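You operate a simulated robot arm through the tools that you are given. There is no shell and no other tool.

You run a simulated robot arm. Do the job below in one go: nothing can be reset, and whatever is moved stays where it is left.

JOB
Put things in order on the small bench top. At the end: the dressing stick stands on top of the large blue aluminium putter head; the green bar (marked "SHINE") is on the small black tray; the gold long brass pin and the blue counterweight on the small bench top have changed places; whatever was shut is shut again. Leave all else as you found it, and nothing knocked over.

The check looks at the end state, three seconds after you hand in, the way a careful person would. Anything else that was tipped, shoved, dropped, spilled or broken makes it a failure.

ROBOT AND FRAMES
A 7-joint arm with a two-finger gripper, fixed in place. Base frame: the origin is on the floor under the middle of its stand, x ahead of it, y to its left, z up; the work surface is at about z = 0.86. Units: m, rad, N and s.
With the tool pointing down near the work surface it reaches from about 0.34 to 0.72 m from the base axis. Its first joint turns from -1.152 to 1.152 rad. Payload 2.45 kg.
The TCP is the grasp point between the finger pads, 0.026 m short of the fingertips. In the tool frame z runs along the fingers and y along their closing line. The gripper opens to 0.096 m; its body begins 0.069 m behind the TCP.
Orientation is that of the tool frame in the base frame, as a unit quaternion [w, x, y, z]. With the fingers straight down and closing along the base's y, the tool's x points along the base's -x, its y along +y and its z along -z.

CONTROLS
- The arm moves only by the tool drive_tool. Its argument "deltas" is a list of rows, each a list of 7 numbers: the turn, a rotation vector about the tool's x, y, z in units of 5 degrees (1.0 is 5 degrees), then the shift along the tool's x, y, z in units of 20 mm (1.0 is 20 mm), then the closure in counts, from 0 (fully open) to 255 (shut). In form: [[ax, ay, az, dx, dy, dz, claw], ...]. A call has 1 to 20 rows; each row shifts and turns the commanded pose from where the row before left it, along the tool's axes as they then stand. A call with a number of a shift or a turn outside -1 to 1 is refused whole. A row lasts 0.2 s, in which the tool goes at most 0.05 m and 0.15 rad; a call with a longer step from one row to the next is refused whole, and so is a gripper value outside its range. Where a pose cannot be reached the arm comes as near as it can. A force on the tool above 40 N (or 10 N above the force at the start of the call, whichever is more), or a blocked arm, ends the call early, and 0.2 s more pass. Each finger travels about 0.05 m/s and halts on what it meets, pressing with about 35 N; the grip force reading is that of the motor and also rises with nothing between the fingers. The clock runs only during rows and for 0.2 s after the last one: add rows that do not move to give the fingers time. The reply holds the time, the measured pose of the TCP, the force on the tool along the base axes, the opening and the grip force, in the units named above and with some noise, with the torque about the TCP (base axes, N m) and any sound that the robot's microphone picked up, and new pictures: "show" is both (left out), scene, wrist or none.
- Cameras (640 x 400 px; columns grow to the right, rows downward): "scene" is fixed at [0.1694, -0.4147, 1.398]; the picture's right is [0.62, -0.79, 0.00], its down [-0.62, -0.49, -0.62] and it looks along [0.49, 0.38, -0.78] (base axes); focal length 270 px, centre (320, 200). "wrist" rides on the gripper at [0.082, 0.003, -0.098] in the tool frame; the picture's right is [-0.04, 1.00, 0.00], its down [-0.73, -0.03, -0.68] and it looks along [-0.68, -0.03, 0.73] (tool axes); focal length 256 px, centre (320, 200). There is no depth. A picture from a camera that has moved, and an enlarged one, comes with that camera's place and axes in the base frame and with its lens.
- zoom(camera, box): a new picture of the part [left, top, right, bottom] of that camera's present view, enlarged. The clock stands still meanwhile.
- finish_job(): hands the job in; it is judged then, once.

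Nothing tells you positions but the pictures and the camera data. Unless the task says otherwise, let go and move clear before handing in.

The tools are called after ">>>" as name(argument=value, ...) on one line, values as JSON. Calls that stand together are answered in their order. drive_tool: Moves the arm, as the interface text tells. Its arguments: {"type":"object","properties":{"deltas":{"type":"array","items":{"type":"array","items":{"type":"number"}}},"show":{"type":"string","enum":["both","scene","wrist","none"]}},"required":["deltas"]} The other tools are called the same way: zoom (camera, box) takes an enlarged picture of a part of a camera's view; finish_job () hands the job in.

At the start:

```text
time_s: 0.0
eef_pos: [0.3299, -0.0678, 1.1426]
ee_rot: [0.0, 0.0, 1.0, 0.0]
contact_force: [-0.3, 0.0, -0.2]
ft_torque: [0.02, 0.01, 0.0]
grip_width: 0.0959
finger_force: 0.2
```

scene: 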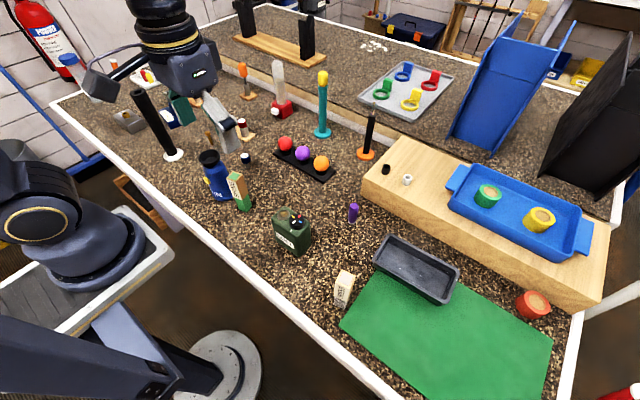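
wrist: 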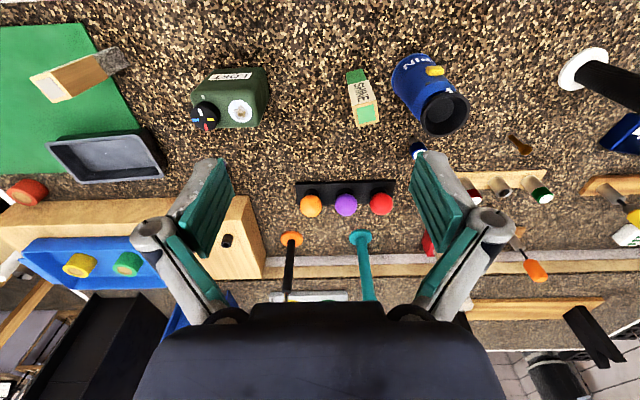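

I see a crowded bench with many small items; I need to identify the dressing stick, the blue putter head, the SHINE bar, the black tray, the brass pin and the blue counterweight. I'll zoom in before moving anything.

>>> zoom(camera="scene", box=[100, 50, 260, 150])

>>> zoom(camera="scene", box=[180, 120, 340, 220])

>>> zoom(camera="scene", box=[260, 180, 420, 280])

>>> zoom(camera="scene", box=[340, 40, 500, 140])

>>> zoom(camera="scene", box=[320, 220, 560, 370])

>>> zoom(camera="wrist", box=[440, 100, 640, 225])

>>> zoom(camera="wrist", box=[320, 40, 520, 165])

>>> zoom(camera="wrist", box=[0, 20, 290, 200])

```text
4.00 times, centred on (180, 100) of scene
camera zoom: at [0.1694, -0.4147, 1.398], right [0.62, -0.79, 0.0], down [-0.62, -0.49, -0.62], along [0.49, 0.38, -0.78], focal length 1079 px, centre (880, 600)
```

zoom: 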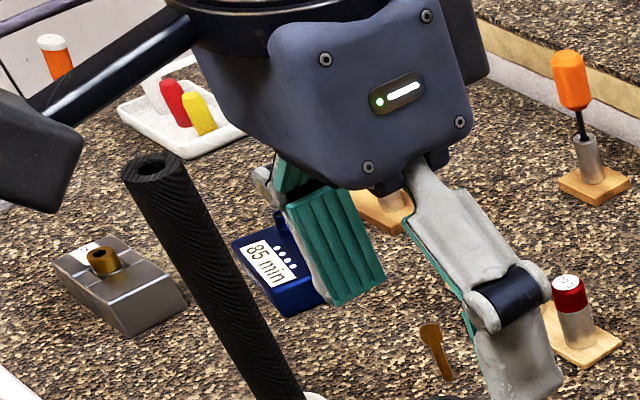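

```text
4.00 times, centred on (260, 170) of scene
camera zoom: at [0.1694, -0.4147, 1.398], right [0.62, -0.79, 0.0], down [-0.62, -0.49, -0.62], along [0.49, 0.38, -0.78], focal length 1079 px, centre (560, 320)
```

zoom: 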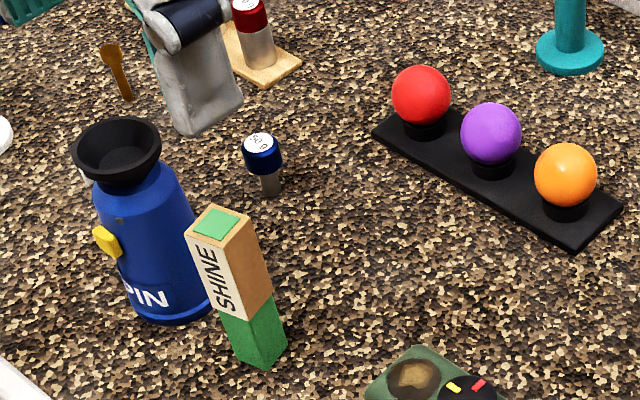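

```text
4.00 times, centred on (340, 230) of scene
camera zoom: at [0.1694, -0.4147, 1.398], right [0.62, -0.79, 0.0], down [-0.62, -0.49, -0.62], along [0.49, 0.38, -0.78], focal length 1079 px, centre (240, 80)
```

zoom: 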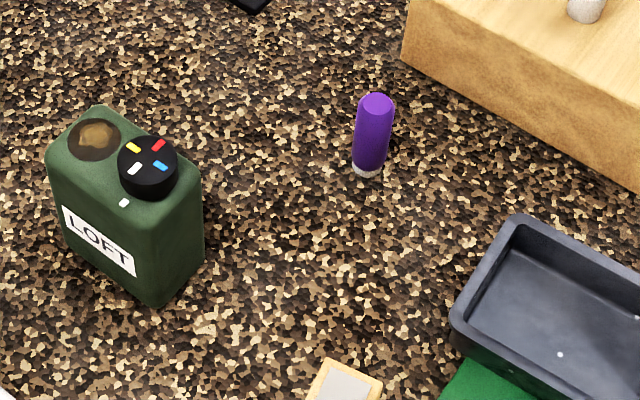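

```text
4.00 times, centred on (420, 90) of scene
camera zoom: at [0.1694, -0.4147, 1.398], right [0.62, -0.79, 0.0], down [-0.62, -0.49, -0.62], along [0.49, 0.38, -0.78], focal length 1079 px, centre (-80, 640)
```

zoom: 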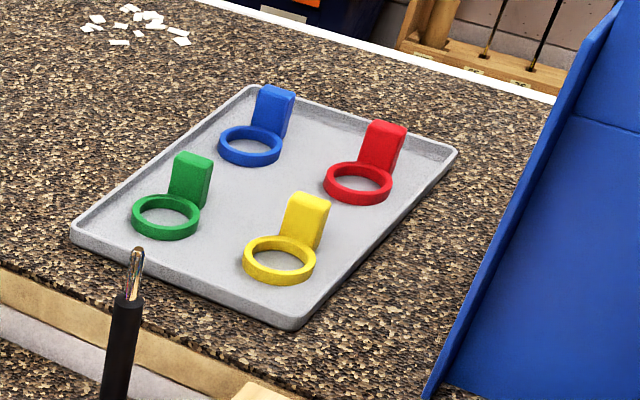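

```text
2.67 times, centred on (440, 295) of scene
camera zoom: at [0.1694, -0.4147, 1.398], right [0.62, -0.79, 0.0], down [-0.62, -0.49, -0.62], along [0.49, 0.38, -0.78], focal length 720 px, centre (0, -53)
```

zoom: 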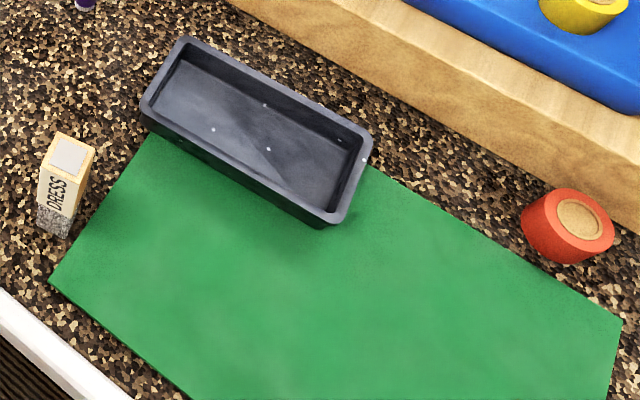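

```text
3.20 times, centred on (540, 162) of wrist
camera zoom: at [0.2482, -0.0647, 1.2415], right [0.04, 1.0, 0.0], down [0.73, -0.03, 0.68], along [0.68, -0.03, -0.73], focal length 819 px, centre (-384, 320)
```

zoom: 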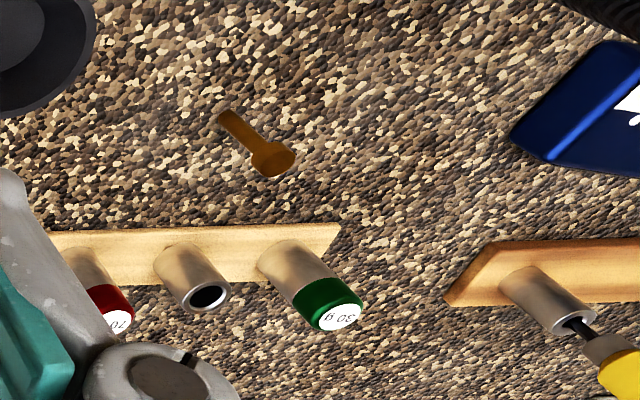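

```text
3.20 times, centred on (420, 102) of wrist
camera zoom: at [0.2482, -0.0647, 1.2415], right [0.04, 1.0, 0.0], down [0.73, -0.03, 0.68], along [0.68, -0.03, -0.73], focal length 819 px, centre (0, 512)
```

zoom: 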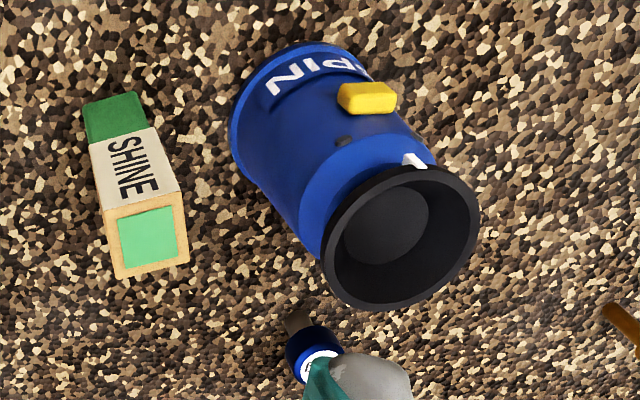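

```text
2.21 times, centred on (145, 110) of wrist
camera zoom: at [0.2482, -0.0647, 1.2415], right [0.04, 1.0, 0.0], down [0.73, -0.03, 0.68], along [0.68, -0.03, -0.73], focal length 565 px, centre (706, 399)
```

zoom: 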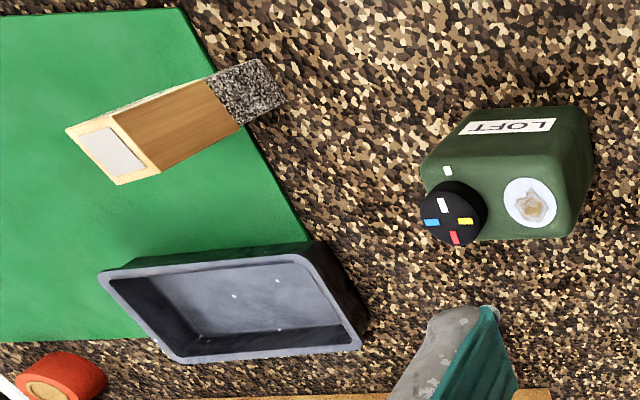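

The brass pin seems to stand near (0.47, 0.245) and the blue counterweight near (0.473, 0.082), both upright. The left part is hidden by the gripper, so I'll shift the arm to the right and look again, high above everything.

>>> drive_tool(deltas=[[0, 0, 0, 0, -1, 0, 0], [0, 0, 0, 0, -1, 0, 0], [0, 0, 0, 0, -1, 0, 0], [0, 0, 0, 0, -1, 0, 0], [0, 0, 0, 0, -1, 0, 0], [0, 0, 0, 0, -1, 0, 0], [0, 0, 0, 0, -1, 0, 0], [0, 0, 0, 0, -1, 0, 0], [0, 0, 0, 0, -1, 0, 0], [0, 0, 0, 0, -1, 0, 0]], show="both")

```text
time_s: 2.2
eef_pos: [0.3289, -0.2688, 1.1428]
ee_rot: [-0.001, 0.0, 1.0, 0.001]
contact_force: [-0.9, -0.1, 0.4]
ft_torque: [-0.01, 0.0, 0.0]
grip_width: 0.096
finger_force: 0.1
camera wrist: at [0.2475, -0.2651, 1.2417], right [0.04, 1.0, 0.0], down [0.73, -0.03, 0.68], along [0.68, -0.03, -0.73], focal length 256 px, centre (320, 200)
```

scene: 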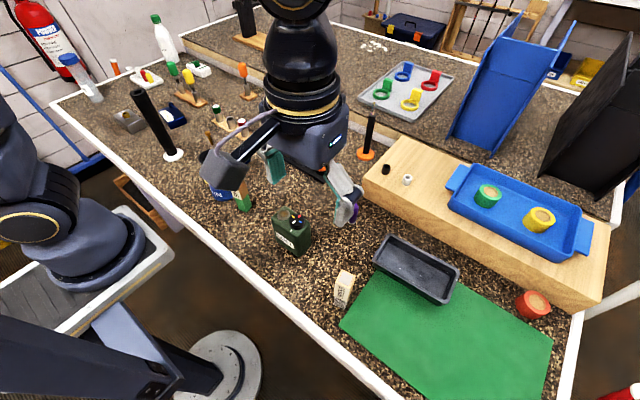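
wrist: 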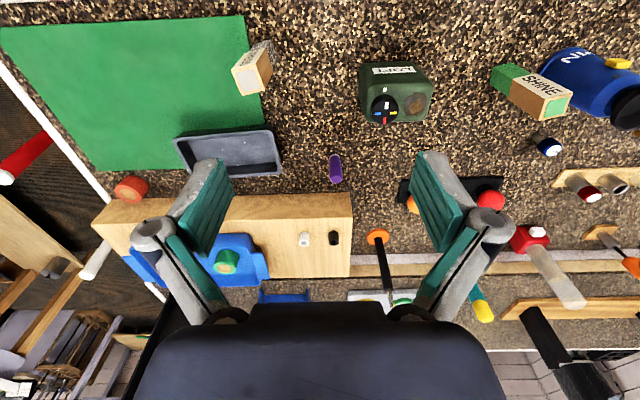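

>>> zoom(camera="scene", box=[100, 60, 260, 160])

>>> zoom(camera="scene", box=[90, 80, 200, 150])

>>> zoom(camera="scene", box=[160, 0, 420, 160])

>>> zoom(camera="scene", box=[360, 120, 640, 320])

>>> zoom(camera="wrist", box=[120, 20, 360, 170])

>>> zoom(camera="scene", box=[420, 0, 640, 140])

>>> zoom(camera="scene", box=[0, 0, 160, 100])

```text
4.00 times, centred on (180, 110) of scene
camera zoom: at [0.1694, -0.4147, 1.398], right [0.62, -0.79, 0.0], down [-0.62, -0.49, -0.62], along [0.49, 0.38, -0.78], focal length 1079 px, centre (880, 560)
```

zoom: 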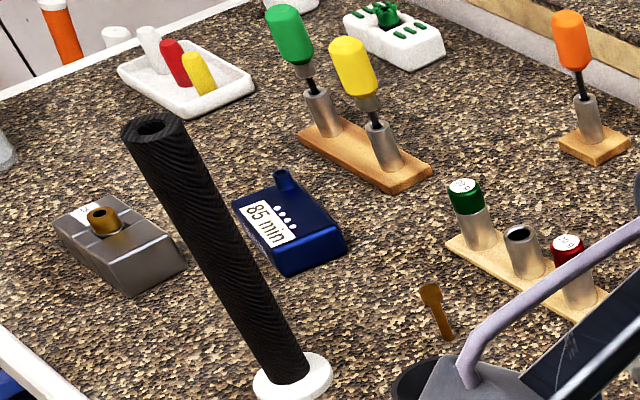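

```text
5.71 times, centred on (145, 115) of scene
camera zoom: at [0.1694, -0.4147, 1.398], right [0.62, -0.79, 0.0], down [-0.62, -0.49, -0.62], along [0.49, 0.38, -0.78], focal length 1542 px, centre (1320, 686)
```

zoom: 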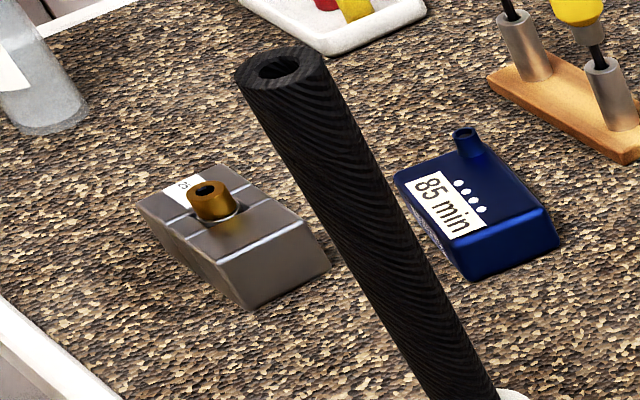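

```text
2.46 times, centred on (290, 80) of scene
camera zoom: at [0.1694, -0.4147, 1.398], right [0.62, -0.79, 0.0], down [-0.62, -0.49, -0.62], along [0.49, 0.38, -0.78], focal length 664 px, centre (394, 495)
```

zoom: 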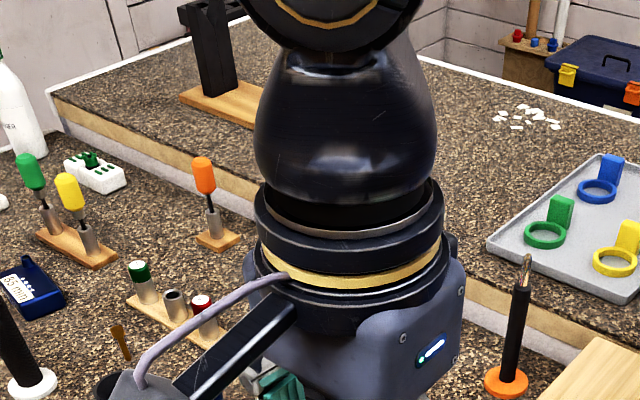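

```text
2.00 times, centred on (500, 220) of scene
camera zoom: at [0.1694, -0.4147, 1.398], right [0.62, -0.79, 0.0], down [-0.62, -0.49, -0.62], along [0.49, 0.38, -0.78], focal length 540 px, centre (-40, 160)
```

zoom: 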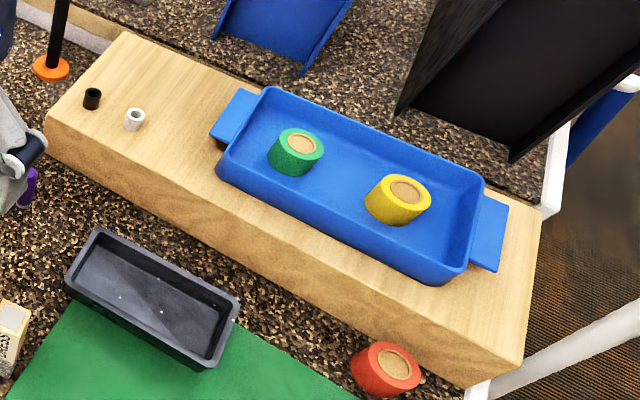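

```text
2.67 times, centred on (240, 95) of wrist
camera zoom: at [0.2475, -0.2651, 1.2417], right [0.04, 1.0, 0.0], down [0.73, -0.03, 0.68], along [0.68, -0.03, -0.73], focal length 683 px, centre (533, 480)
```

zoom: 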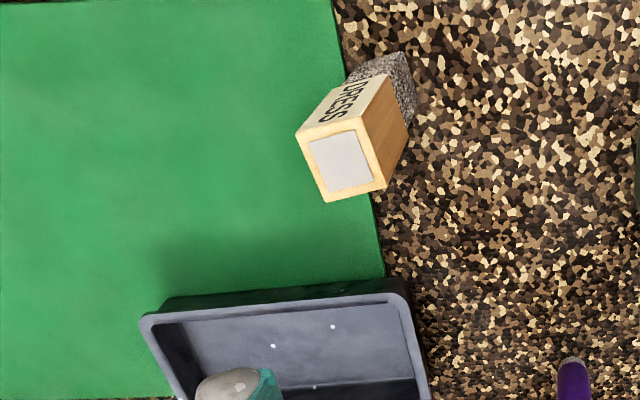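

```text
2.86 times, centred on (530, 70) of scene
camera zoom: at [0.1694, -0.4147, 1.398], right [0.62, -0.79, 0.0], down [-0.62, -0.49, -0.62], along [0.49, 0.38, -0.78], focal length 771 px, centre (-280, 571)
```

zoom: 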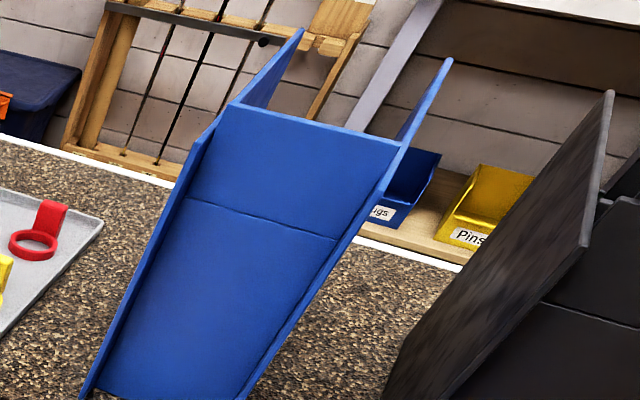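

```text
4.00 times, centred on (80, 50) of scene
camera zoom: at [0.1694, -0.4147, 1.398], right [0.62, -0.79, 0.0], down [-0.62, -0.49, -0.62], along [0.49, 0.38, -0.78], focal length 1079 px, centre (1280, 800)
```

zoom: 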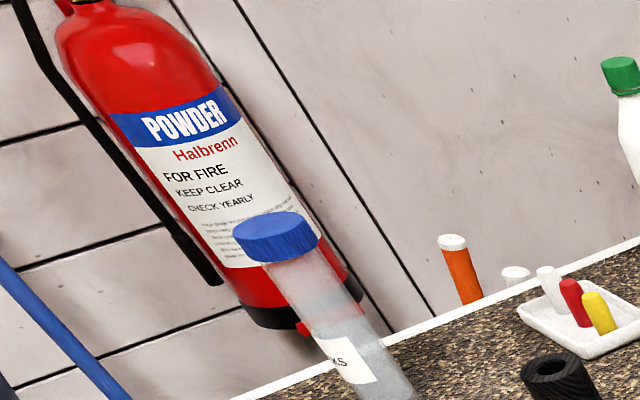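

The blue head with the "85 min" label and hosel tube, near (0.46, 0.42), looks like the blue aluminium putter head. I'll move the arm left, a bit higher, to look at it and at the pin and counterweight with the wrist camera.

>>> drive_tool(deltas=[[0, 0, 0, 0, 1, -0.2, 0], [0, 0, 0, 0, 1, -0.2, 0], [0, 0, 0, 0, 1, -0.2, 0], [0, 0, 0, 0, 1, -0.2, 0], [0, 0, 0, 0, 1, -0.2, 0], [0, 0, 0, 0, 1, -0.2, 0], [0, 0, 0, 0, 1, -0.2, 0], [0, 0, 0, 0, 1, -0.2, 0], [0, 0, 0, 0, 1, -0.2, 0], [0, 0, 0, 0, 1, -0.2, 0], [0, 0, 0, 0, 1, 0, 0], [0, 0, 0, 0, 1, 0, 0], [0, 0, 0, 0, 1, 0, 0], [0, 0, 0, 0, 1, 0, 0], [0, 0, 0, 0, 1, 0, 0], [0, 0, 0, 0, 1, 0, 0], [0, 0, 0, 0, 1, 0, 0], [0, 0, 0, 0, 1, 0, 0], [0, 0, 0, 0, 1, 0, 0], [0, 0, 0, 0, 1, 0, 0]], show="both")

```text
time_s: 6.4
eef_pos: [0.3294, 0.1316, 1.1836]
ee_rot: [-0.001, 0.0, 1.0, 0.001]
contact_force: [-0.1, -0.6, 0.0]
ft_torque: [0.02, -0.01, 0.02]
grip_width: 0.0962
finger_force: 0.1
camera wrist: at [0.2478, 0.1359, 1.2821], right [0.04, 1.0, 0.0], down [0.73, -0.03, 0.68], along [0.68, -0.03, -0.73], focal length 256 px, centre (320, 200)
```

scene: 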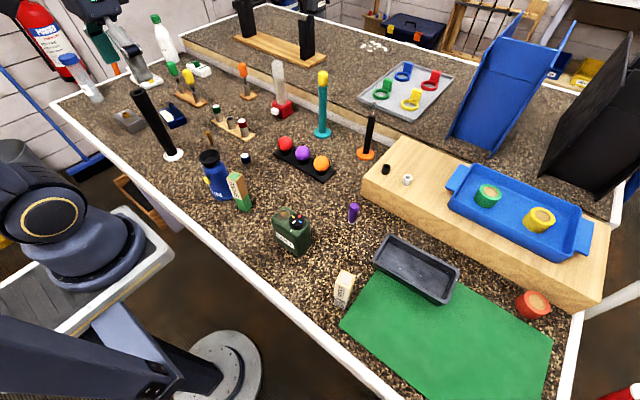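
wrist: 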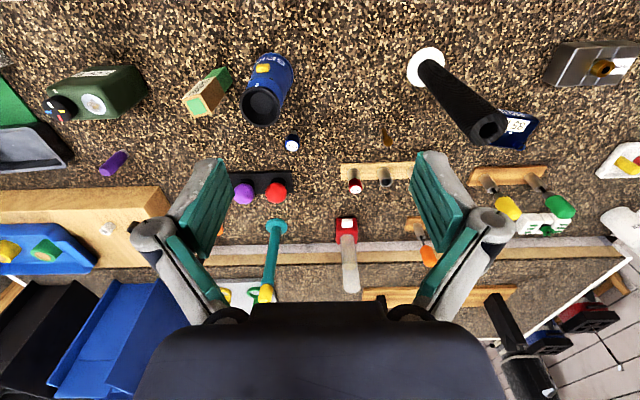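

>>> zoom(camera="scene", box=[150, 80, 278, 160])

>>> zoom(camera="scene", box=[190, 110, 318, 190])

>>> zoom(camera="wrist", box=[350, 20, 640, 200])

>>> zoom(camera="wrist", box=[170, 40, 420, 196])

>>> zoom(camera="scene", box=[200, 60, 440, 210])

```text
5.00 times, centred on (214, 120) of scene
camera zoom: at [0.1694, -0.4147, 1.398], right [0.62, -0.79, 0.0], down [-0.62, -0.49, -0.62], along [0.49, 0.38, -0.78], focal length 1349 px, centre (850, 600)
```

zoom: 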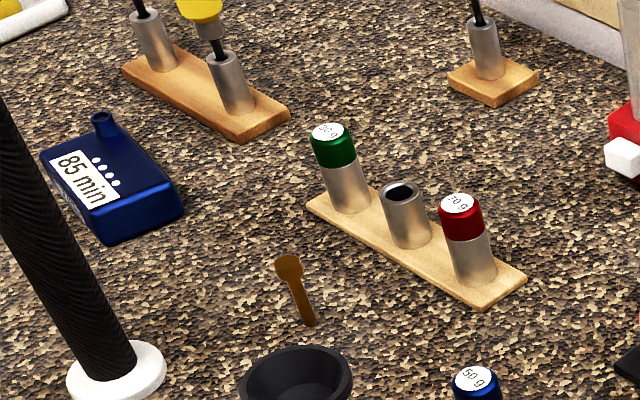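

```text
5.00 times, centred on (254, 150) of scene
camera zoom: at [0.1694, -0.4147, 1.398], right [0.62, -0.79, 0.0], down [-0.62, -0.49, -0.62], along [0.49, 0.38, -0.78], focal length 1349 px, centre (650, 450)
```

zoom: 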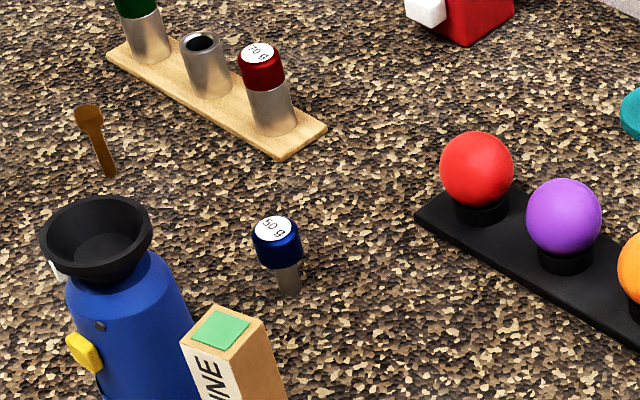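

```text
2.21 times, centred on (495, 110) of wrist
camera zoom: at [0.2478, 0.1359, 1.2821], right [0.04, 1.0, 0.0], down [0.73, -0.03, 0.68], along [0.68, -0.03, -0.73], focal length 565 px, centre (-66, 399)
```

zoom: 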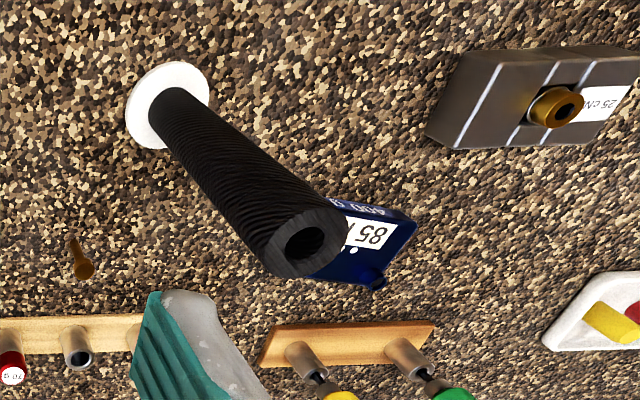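

```text
2.56 times, centred on (295, 118) of wrist
camera zoom: at [0.2478, 0.1359, 1.2821], right [0.04, 1.0, 0.0], down [0.73, -0.03, 0.68], along [0.68, -0.03, -0.73], focal length 655 px, centre (384, 410)
```

zoom: 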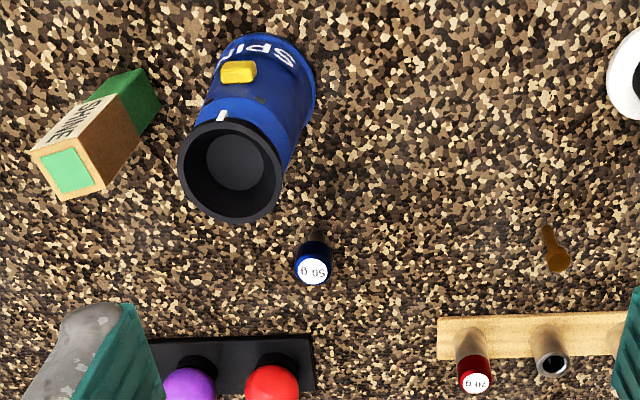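

```text
2.67 times, centred on (320, 135) of scene
camera zoom: at [0.1694, -0.4147, 1.398], right [0.62, -0.79, 0.0], down [-0.62, -0.49, -0.62], along [0.49, 0.38, -0.78], focal length 720 px, centre (320, 373)
```

zoom: 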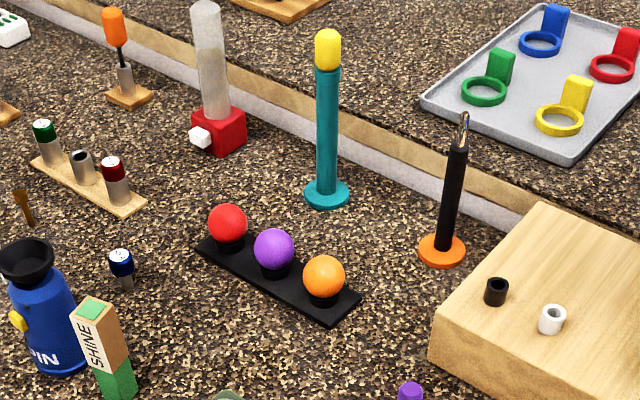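

The scene is now clear: pin and 50 g counterweight stand upright, the empty socket rack is not part of the job. I'll move further left to look straight at the blue putter head.

>>> drive_tool(deltas=[[0, 0, 0, 0, 1, 0, 0], [0, 0, 0, 0, 1, 0, 0], [0, 0, 0, 0, 1, 0, 0], [0, 0, 0, 0, 1, 0, 0], [0, 0, 0, 0, 1, 0, 0], [0, 0, 0, 0, 1, 0, 0], [0, 0, 0, 0, 1, 0, 0], [0, 0, 0, 0, 1, 0, 0], [0, 0, 0, 0, 1, 0, 0], [0, 0, 0, 0, 1, 0, 0], [0, 0, 0, 0, 1, 0, 0], [0, 0, 0, 0, 1, 0, 0], [0, 0, 0, 0, 1, 0, 0], [0, 0, 0, 0, 1, 0, 0]], show="both")

```text
time_s: 9.4
eef_pos: [0.3299, 0.4118, 1.1828]
ee_rot: [0.001, 0.0, 1.0, 0.001]
contact_force: [-0.4, 0.5, 0.6]
ft_torque: [0.01, 0.02, 0.01]
grip_width: 0.096
finger_force: 0.2
camera wrist: at [0.2482, 0.4154, 1.2816], right [0.04, 1.0, 0.0], down [0.73, -0.03, 0.68], along [0.68, -0.03, -0.73], focal length 256 px, centre (320, 200)
```

scene: 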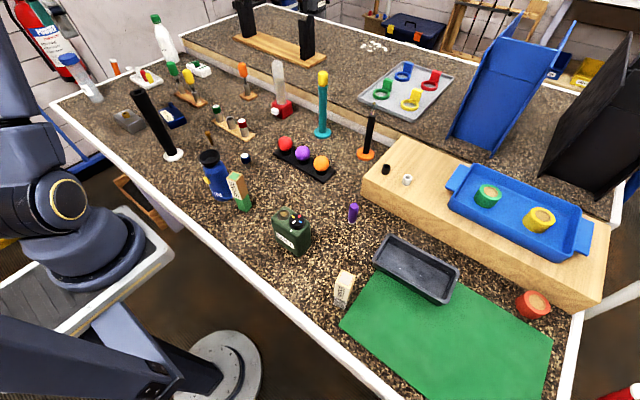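
wrist: 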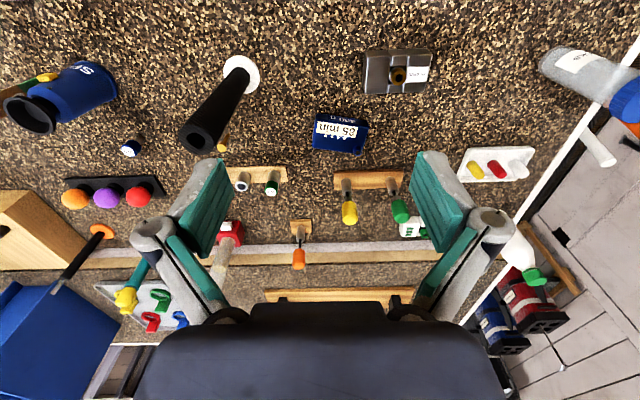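

>>> zoom(camera="wrist", box=[280, 90, 400, 165])

>>> zoom(camera="wrist", box=[340, 30, 460, 105])

>>> zoom(camera="scene", box=[100, 80, 200, 142])

```text
5.33 times, centred on (340, 128) of wrist
camera zoom: at [0.2482, 0.4154, 1.2816], right [0.04, 1.0, 0.0], down [0.73, -0.03, 0.68], along [0.68, -0.03, -0.73], focal length 1365 px, centre (213, 587)
```

zoom: 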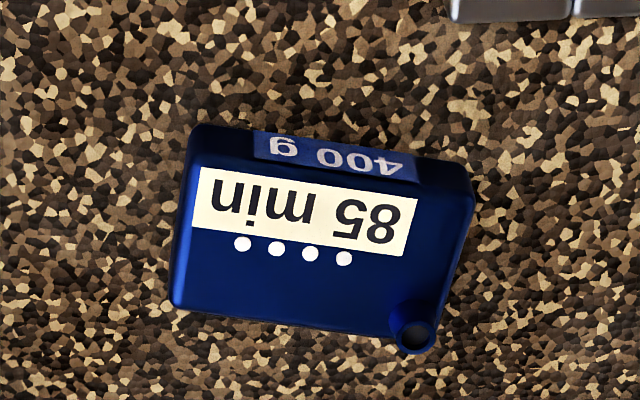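

```text
5.33 times, centred on (400, 68) of wrist
camera zoom: at [0.2482, 0.4154, 1.2816], right [0.04, 1.0, 0.0], down [0.73, -0.03, 0.68], along [0.68, -0.03, -0.73], focal length 1365 px, centre (-107, 907)
```

zoom: 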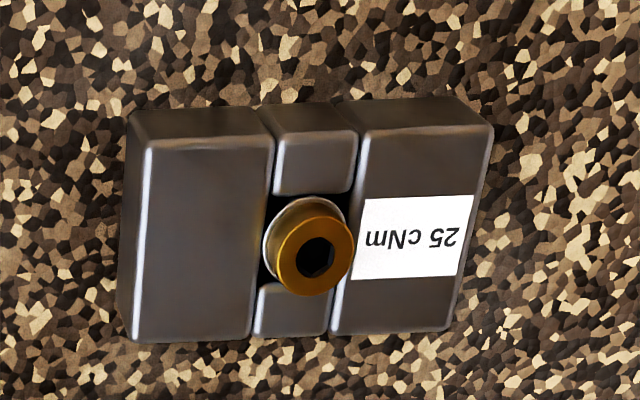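

```text
6.40 times, centred on (150, 111) of scene
camera zoom: at [0.1694, -0.4147, 1.398], right [0.62, -0.79, 0.0], down [-0.62, -0.49, -0.62], along [0.49, 0.38, -0.78], focal length 1727 px, centre (1408, 770)
```

zoom: 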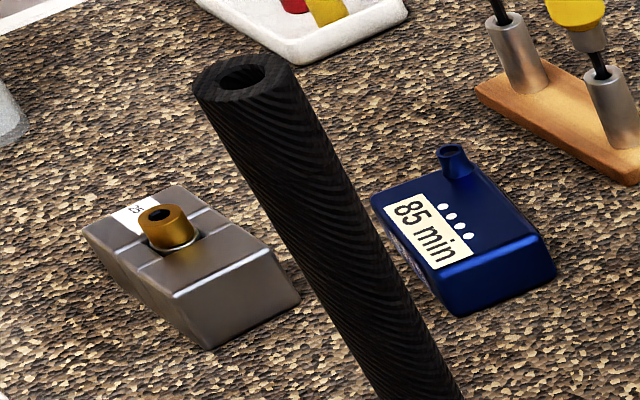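

The blue head is 28 mm high (top at about z = 0.888), centred near (0.467, 0.44), with the hosel on its far-left corner. Next I go back right to the DRESS stick near (0.330, -0.338), staying high, to look at it from close by.

>>> drive_tool(deltas=[[0, 0, 0, 0, -1, 0, 0], [0, 0, 0, 0, -1, 0, 0], [0, 0, 0, 0, -1, 0, 0], [0, 0, 0, 0, -1, 0, 0], [0, 0, 0, 0, -1, 0, 0], [0, 0, 0, 0, -1, 0, 0], [0, 0, 0, 0, -1, 0, 0], [0, 0, 0, 0, -1, 0, 0], [0, 0, 0, 0, -1, 0, 0], [0, 0, 0, 0, -1, 0, 0], [0, 0, 0, 0, -1, 0, 0], [0, 0, 0, 0, -1, 0, 0], [0, 0, 0, 0, -1, 0, 0], [0, 0, 0, 0, -1, 0, 0], [0, 0, 0, 0, -1, 0, 0], [0, 0, 0, 0, -1, 0, 0], [0, 0, 0, 0, -1, 0, 0], [0, 0, 0, 0, -1, 0, 0], [0, 0, 0, 0, -1, 0, 0], [0, 0, 0, 0, -1, 0, 0]], show="none")

>>> drive_tool(deltas=[[0, 0, 0, 0, -1, 0, 0], [0, 0, 0, 0, -1, 0, 0], [0, 0, 0, 0, -1, 0, 0], [0, 0, 0, 0, -1, 0, 0], [0, 0, 0, 0, -1, 0, 0], [0, 0, 0, 0, -1, 0, 0], [0, 0, 0, 0, -1, 0, 0], [0, 0, 0, 0, -1, 0, 0], [0, 0, 0, 0, -1, 0, 0], [0, 0, 0, 0, -1, 0, 0], [0, 0, 0, 0, -1, 0, 0], [0, 0, 0, 0, -1, 0, 0], [0, 0, 0, 0, -1, 0, 0], [0, 0, 0, 0, -1, 0, 0], [0, 0, 0, 0, -1, 0, 0], [0, 0, 0, 0, -1, 0, 0], [0, 0, 0, 0, -1, 0, 0], [0, 0, 0, 0, -0.5, 0, 0]], show="both")

```text
time_s: 13.6
eef_pos: [0.3281, 0.0111, 1.1817]
ee_rot: [0.0, 0.0, 1.0, 0.0]
contact_force: [0.3, -0.6, 0.6]
ft_torque: [0.03, 0.0, -0.02]
grip_width: 0.096
finger_force: 0.1
```

```text
time_s: 17.4
eef_pos: [0.3297, -0.3383, 1.1828]
ee_rot: [0.0, 0.0, 1.0, 0.0]
contact_force: [0.3, -0.6, 0.0]
ft_torque: [0.0, 0.01, 0.03]
grip_width: 0.096
finger_force: 0.1
camera wrist: at [0.248, -0.3346, 1.281], right [0.04, 1.0, 0.0], down [0.73, -0.03, 0.68], along [0.68, -0.03, -0.73], focal length 256 px, centre (320, 200)
```

scene: 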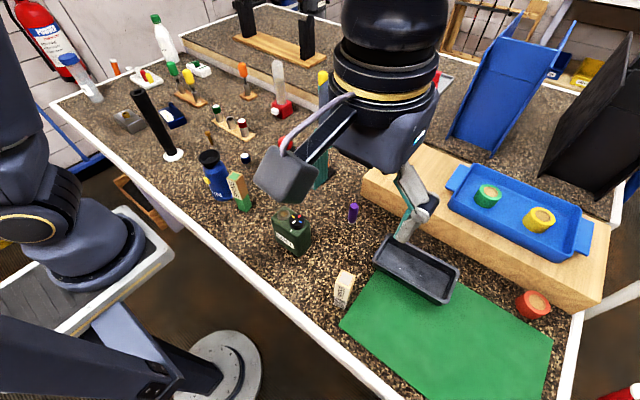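
wrist: 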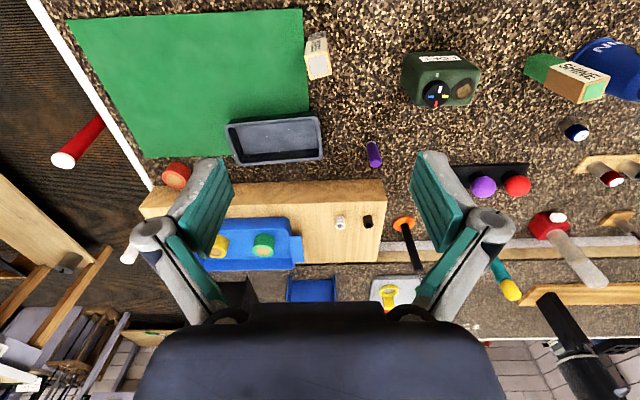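

>>> zoom(camera="wrist", box=[260, 20, 380, 95])

>>> zoom(camera="wrist", box=[200, 90, 360, 190])

>>> zoom(camera="scene", box=[300, 220, 480, 332])

```text
5.33 times, centred on (320, 58) of wrist
camera zoom: at [0.248, -0.3346, 1.281], right [0.04, 1.0, 0.0], down [0.73, -0.03, 0.68], along [0.68, -0.03, -0.73], focal length 1365 px, centre (320, 960)
```

zoom: 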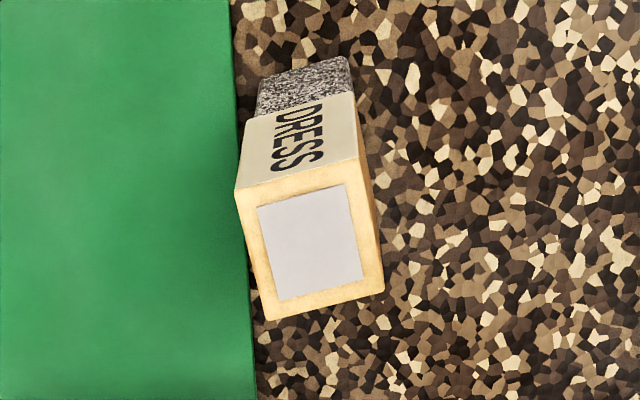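

```text
4.00 times, centred on (280, 140) of wrist
camera zoom: at [0.248, -0.3346, 1.281], right [0.04, 1.0, 0.0], down [0.73, -0.03, 0.68], along [0.68, -0.03, -0.73], focal length 1024 px, centre (480, 440)
```

zoom: 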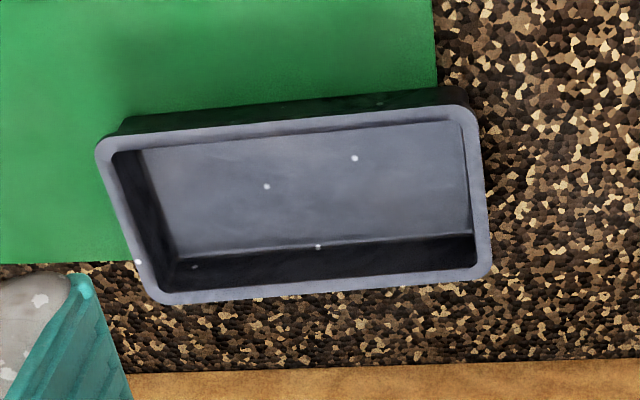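

```text
3.56 times, centred on (390, 276) of scene
camera zoom: at [0.1694, -0.4147, 1.398], right [0.62, -0.79, 0.0], down [-0.62, -0.49, -0.62], along [0.49, 0.38, -0.78], focal length 960 px, centre (71, -70)
```

zoom: 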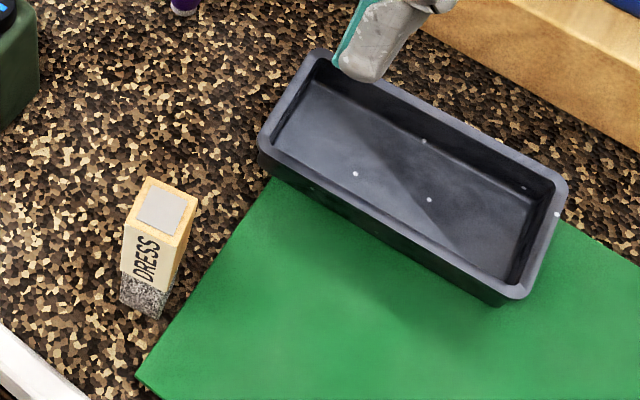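

The DRESS stick stands upright at about (0.333, -0.340), 25 mm square, top at z ≈ 0.969, turned about 10°. I'll align the gripper to it and come down to just above it.

>>> drive_tool(deltas=[[0, 0, 0, -0.18, -0.1, 0, 0], [0, 0, -0.7, 0, 0, 0, 0], [0, 0, -0.7, 0, 0, 0, 0], [0, 0, -0.68, 0, 0, 0, 0], [0, 0, 0, 0, 0, 1, 0], [0, 0, 0, 0, 0, 1, 0], [0, 0, 0, 0, 0, 1, 0], [0, 0, 0, 0, 0, 1, 0], [0, 0, 0, 0, 0, 1, 0], [0, 0, 0, 0, 0, 1, 0], [0, 0, 0, 0, 0, 1, 0], [0, 0, 0, 0, 0, 0.5, 0]], show="both")

```text
time_s: 20.0
eef_pos: [0.3339, -0.3404, 1.0314]
ee_rot: [0.0, -0.091, 0.996, 0.0]
contact_force: [-0.1, 0.2, 0.4]
ft_torque: [0.0, 0.02, 0.01]
grip_width: 0.0959
finger_force: 0.0
camera wrist: at [0.2529, -0.3519, 1.1313], right [-0.14, 0.99, 0.0], down [0.73, 0.1, 0.68], along [0.67, 0.1, -0.73], focal length 256 px, centre (320, 200)
```

scene: 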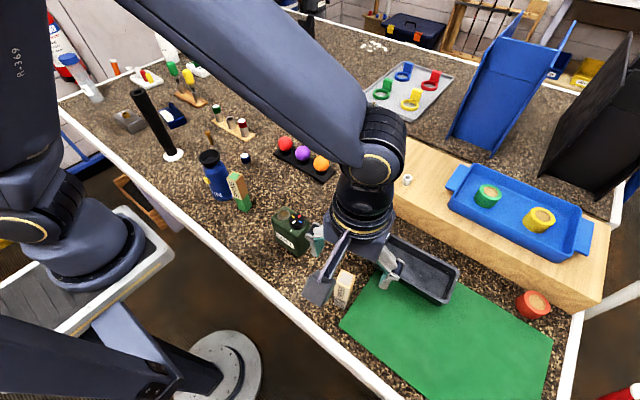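
wrist: 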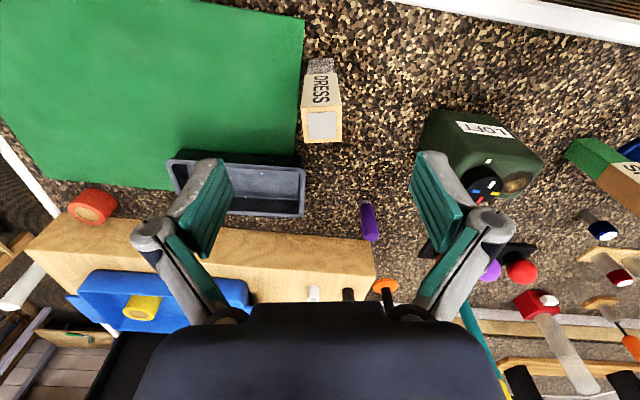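

The stick's top sits where it should, right between the fingers. I'll go down to z ≈ 0.935 and close on it.

>>> drive_tool(deltas=[[0, 0, 0, 0, 0, 1, 0], [0, 0, 0, 0, 0, 1, 0], [0, 0, 0, 0, 0, 1, 0], [0, 0, 0, 0, 0, 1, 0], [0, 0, 0, 0, 0, 0.8, 0], [0, 0, 0, 0, 0, 0, 0]], show="both")

>>> drive_tool(deltas=[[0, 0, 0, 0, 0, 0, 60], [0, 0, 0, 0, 0, 0, 120], [0, 0, 0, 0, 0, 0, 160], [0, 0, 0, 0, 0, 0, 190], [0, 0, 0, 0, 0, 0, 220], [0, 0, 0, 0, 0, 0, 255], [0, 0, 0, 0, 0, 0, 255], [0, 0, 0, 0, 0, 0, 255]], show="both")

```text
time_s: 21.4
eef_pos: [0.3335, -0.3405, 0.9375]
ee_rot: [0.0, -0.091, 0.996, -0.001]
contact_force: [-0.8, 0.5, 0.4]
ft_torque: [-0.01, -0.03, 0.0]
grip_width: 0.0959
finger_force: 0.1
camera wrist: at [0.2526, -0.3515, 1.0355], right [-0.14, 0.99, 0.0], down [0.73, 0.1, 0.68], along [0.67, 0.1, -0.73], focal length 256 px, centre (320, 200)
```

scene: 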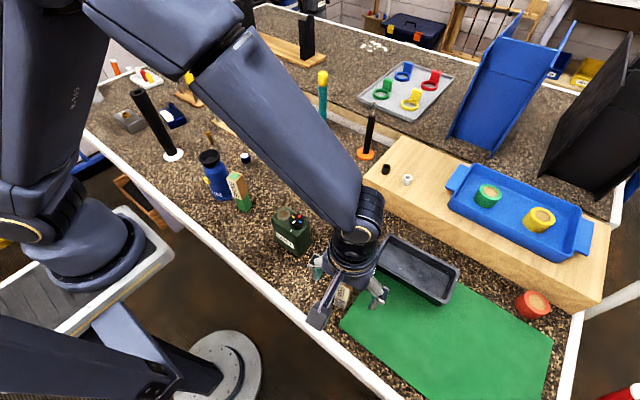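
wrist: 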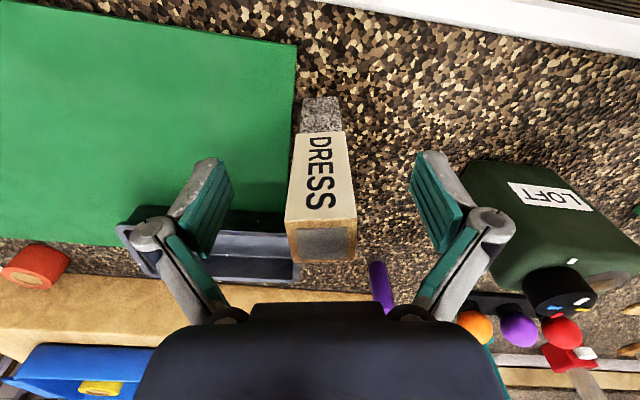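

```text
time_s: 23.2
eef_pos: [0.3341, -0.3397, 0.9377]
ee_rot: [0.0, -0.091, 0.996, 0.0]
contact_force: [-0.8, -0.2, 1.6]
ft_torque: [0.01, 0.04, -0.03]
grip_width: 0.0251
finger_force: 35.5
camera wrist: at [0.2527, -0.3515, 1.0358], right [-0.14, 0.99, 0.0], down [0.73, 0.1, 0.68], along [0.67, 0.1, -0.73], focal length 256 px, centre (320, 200)
```

scene: 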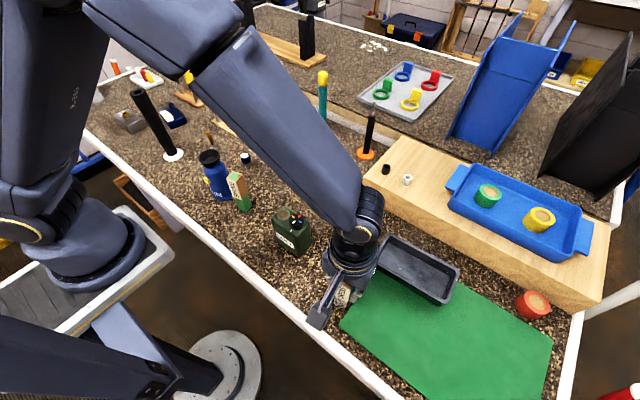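
wrist: 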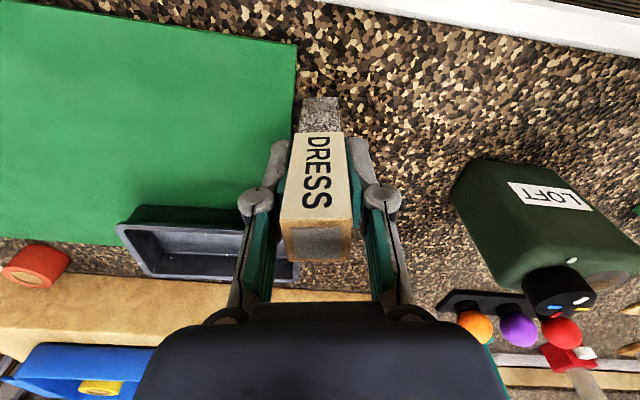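

Gripped at 25 mm width. Now I lift straight up to about z = 1.19.

>>> drive_tool(deltas=[[0, 0, 0, 0, 0, -0.5, 255], [0, 0, 0, 0, 0, -1, 255], [0, 0, 0, 0, 0, -1, 255], [0, 0, 0, 0, 0, -1, 255], [0, 0, 0, 0, 0, -1, 255], [0, 0, 0, 0, 0, -1, 255], [0, 0, 0, 0, 0, -1, 255], [0, 0, 0, 0, 0, -1, 255], [0, 0, 0, 0, 0, -1, 255], [0, 0, 0, 0, 0, -1, 255], [0, 0, 0, 0, 0, -1, 255], [0, 0, 0, 0, 0, -1, 255], [0, 0, 0, 0, 0, -1, 255], [0, 0, 0.7, 0, 0, 0, 255], [0, 0, 0.7, 0, 0, 0, 255], [0, 0, 0.68, 0, 0, 0, 255], [0, 0, 0, 0, 0, 0, 255]], show="both")

```text
time_s: 26.8
eef_pos: [0.334, -0.3396, 1.187]
ee_rot: [0.0, 0.0, 1.0, 0.0]
contact_force: [0.3, 0.3, -0.8]
ft_torque: [-0.01, 0.02, -0.01]
grip_width: 0.025
finger_force: 34.8
camera wrist: at [0.252, -0.3367, 1.2853], right [0.04, 1.0, 0.0], down [0.73, -0.03, 0.68], along [0.68, -0.03, -0.73], focal length 256 px, centre (320, 200)
```

scene: 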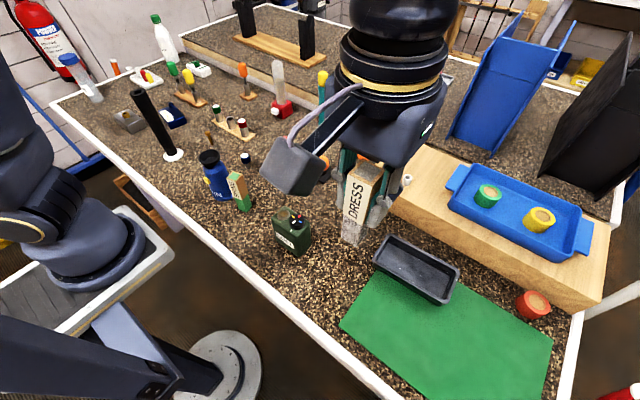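
wrist: 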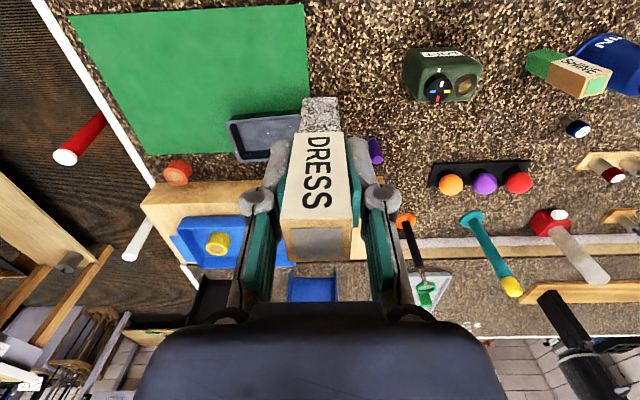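

The stick is held straight. I'll carry it over to the left at height, above everything.

>>> drive_tool(deltas=[[0, 0, 0, -0.33, 1, 0, 255], [0, 0, 0, -0.33, 1, 0, 255], [0, 0, 0, -0.33, 1, 0, 255], [0, 0, 0, -0.33, 1, 0, 255], [0, 0, 0, -0.33, 1, 0, 255], [0, 0, 0, -0.33, 1, 0, 255], [0, 0, 0, -0.33, 1, 0, 255], [0, 0, 0, -0.33, 1, 0, 255], [0, 0, 0, -0.33, 1, 0, 255], [0, 0, 0, -0.33, 1, 0, 255], [0, 0, 0, -0.33, 1, 0, 255], [0, 0, 0, -0.33, 1, 0, 255], [0, 0, 0, -0.33, 1, 0, 255], [0, 0, 0, -0.33, 1, 0, 255], [0, 0, 0, -0.33, 1, 0, 255], [0, 0, 0, -0.33, 1, 0, 255], [0, 0, 0, -0.33, 1, 0, 255], [0, 0, 0, -0.33, 1, 0, 255], [0, 0, 0, -0.33, 1, 0, 255], [0, 0, 0, -0.33, 1, 0, 255]], show="scene")

>>> drive_tool(deltas=[[0, 0, 0, 0, 1, 0, 255], [0, 0, 0, 0, 1, 0, 255], [0, 0, 0, 0, 1, 0, 255], [0, 0, 0, 0, 1, 0, 255], [0, 0, 0, 0, 1, 0, 255], [0, 0, 0, 0, 1, 0, 255], [0, 0, 0, 0, 1, 0, 255], [0, 0, 0, 0, 1, 0, 255], [0, 0, 0, 0, 1, 0, 255], [0, 0, 0, 0, 1, 0, 255], [0, 0, 0, 0, 1, 0, 255], [0, 0, 0, 0, 1, 0, 255], [0, 0, 0, 0, 1, 0, 255], [0, 0, 0, 0, 1, 0, 255], [0, 0, 0, 0, 1, 0, 255], [0, 0, 0, 0, 1, 0, 255], [0, 0, 0, 0, 1, 0, 255], [0, 0, 0, 0, 1, 0, 255], [0, 0, 0, 0, 0.5, 0, 255]], show="both")

```text
time_s: 31.0
eef_pos: [0.4655, 0.0602, 1.1869]
ee_rot: [0.0, -0.001, 1.0, -0.001]
contact_force: [0.1, -0.2, -0.9]
ft_torque: [0.02, 0.02, 0.0]
grip_width: 0.0252
finger_force: 34.6
```

scene: 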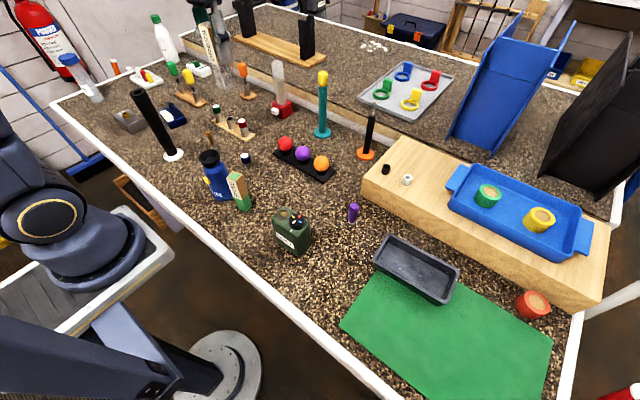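

```text
time_s: 35.0
eef_pos: [0.4654, 0.4295, 1.1873]
ee_rot: [0.0, 0.001, 1.0, 0.0]
contact_force: [-0.2, -0.3, -0.4]
ft_torque: [0.0, -0.05, 0.02]
grip_width: 0.0252
finger_force: 34.9
camera wrist: at [0.3834, 0.4333, 1.2858], right [0.04, 1.0, 0.0], down [0.73, -0.03, 0.68], along [0.68, -0.03, -0.73], focal length 256 px, centre (320, 200)
```

scene: 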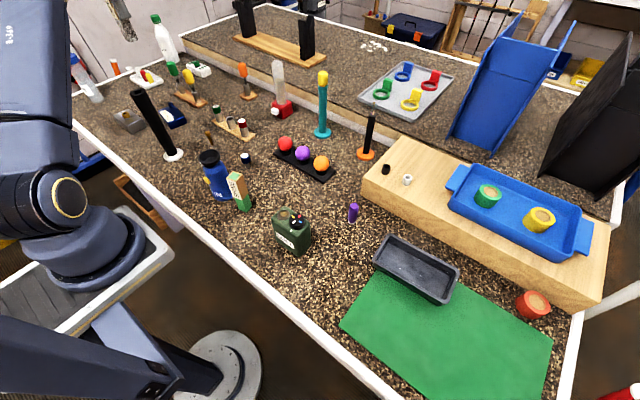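
wrist: 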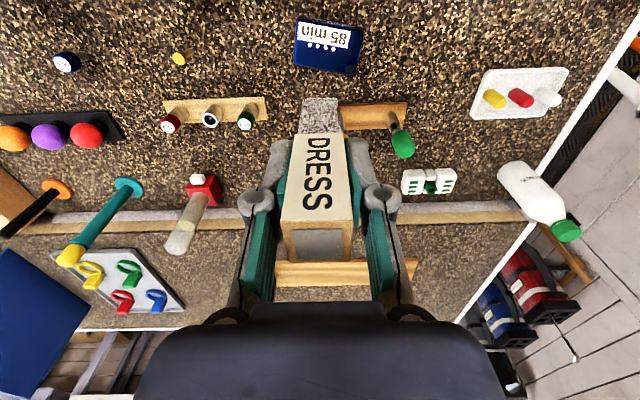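

>>> zoom(camera="wrist", box=[270, 0, 390, 75])

>>> zoom(camera="wrist", box=[260, 80, 380, 155])

```text
5.33 times, centred on (330, 38) of wrist
camera zoom: at [0.3834, 0.4333, 1.2858], right [0.04, 1.0, 0.0], down [0.73, -0.03, 0.68], along [0.68, -0.03, -0.73], focal length 1365 px, centre (267, 1067)
```

zoom: 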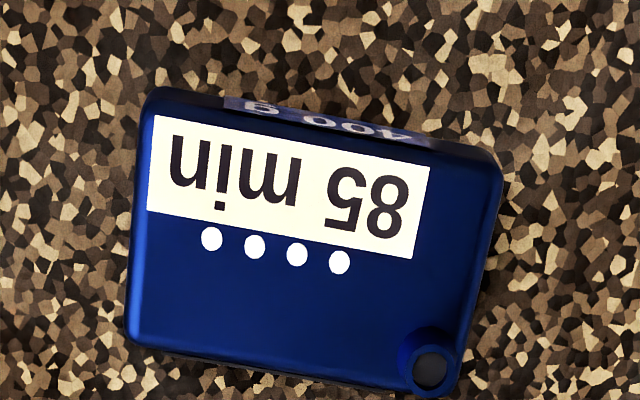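

```text
5.33 times, centred on (320, 118) of wrist
camera zoom: at [0.3834, 0.4333, 1.2858], right [0.04, 1.0, 0.0], down [0.73, -0.03, 0.68], along [0.68, -0.03, -0.73], focal length 1365 px, centre (320, 640)
```

zoom: 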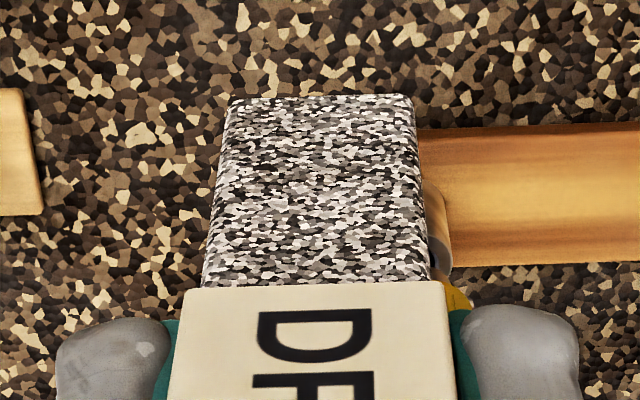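

Head top centre is about (0.4716, 0.440), turned about -11°. I'll align the stick to it at about (0.470, 0.432), away from the hosel, and lower part-way while checking the clearance to the tall black grip pole.

>>> drive_tool(deltas=[[0, 0, 0, -0.24, 0.12, 0, 255], [0, 0, 0.75, 0, 0, 0, 255], [0, 0, 0.75, 0, 0, 0, 255], [0, 0, 0.7, 0, 0, 0, 255], [0, 0, 0, 0, 0, 1, 255], [0, 0, 0, 0, 0, 1, 255], [0, 0, 0, 0, 0, 1, 255], [0, 0, 0, 0, 0, 1, 255], [0, 0, 0, 0, 0, 1, 255], [0, 0, 0, 0, 0, 1, 255], [0, 0, 0, 0, 0, 0, 255]], show="both")

```text
time_s: 37.4
eef_pos: [0.4668, 0.4294, 1.0665]
ee_rot: [0.0, 0.096, 0.995, 0.0]
contact_force: [0.9, 0.0, -0.9]
ft_torque: [0.0, -0.03, 0.01]
grip_width: 0.025
finger_force: 35.0
out of reach, approached as far as the arm can: row 1
camera wrist: at [0.3871, 0.4489, 1.1635], right [0.23, 0.97, 0.0], down [0.71, -0.17, 0.68], along [0.66, -0.16, -0.73], focal length 256 px, centre (320, 200)
```

scene: 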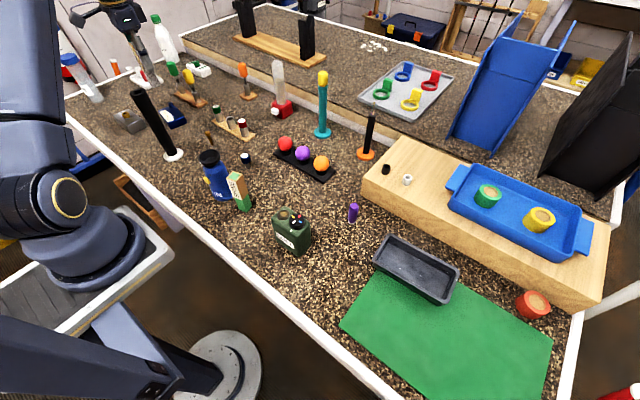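
wrist: 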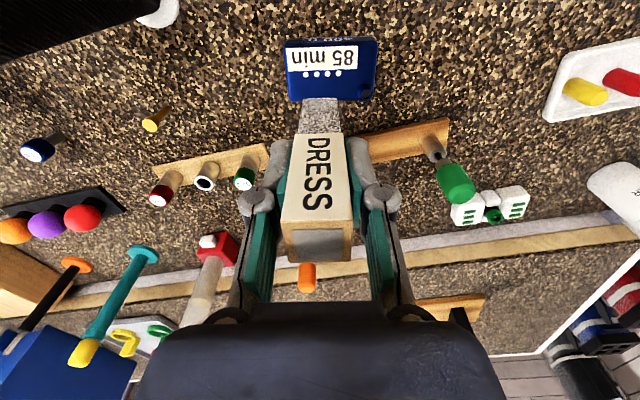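

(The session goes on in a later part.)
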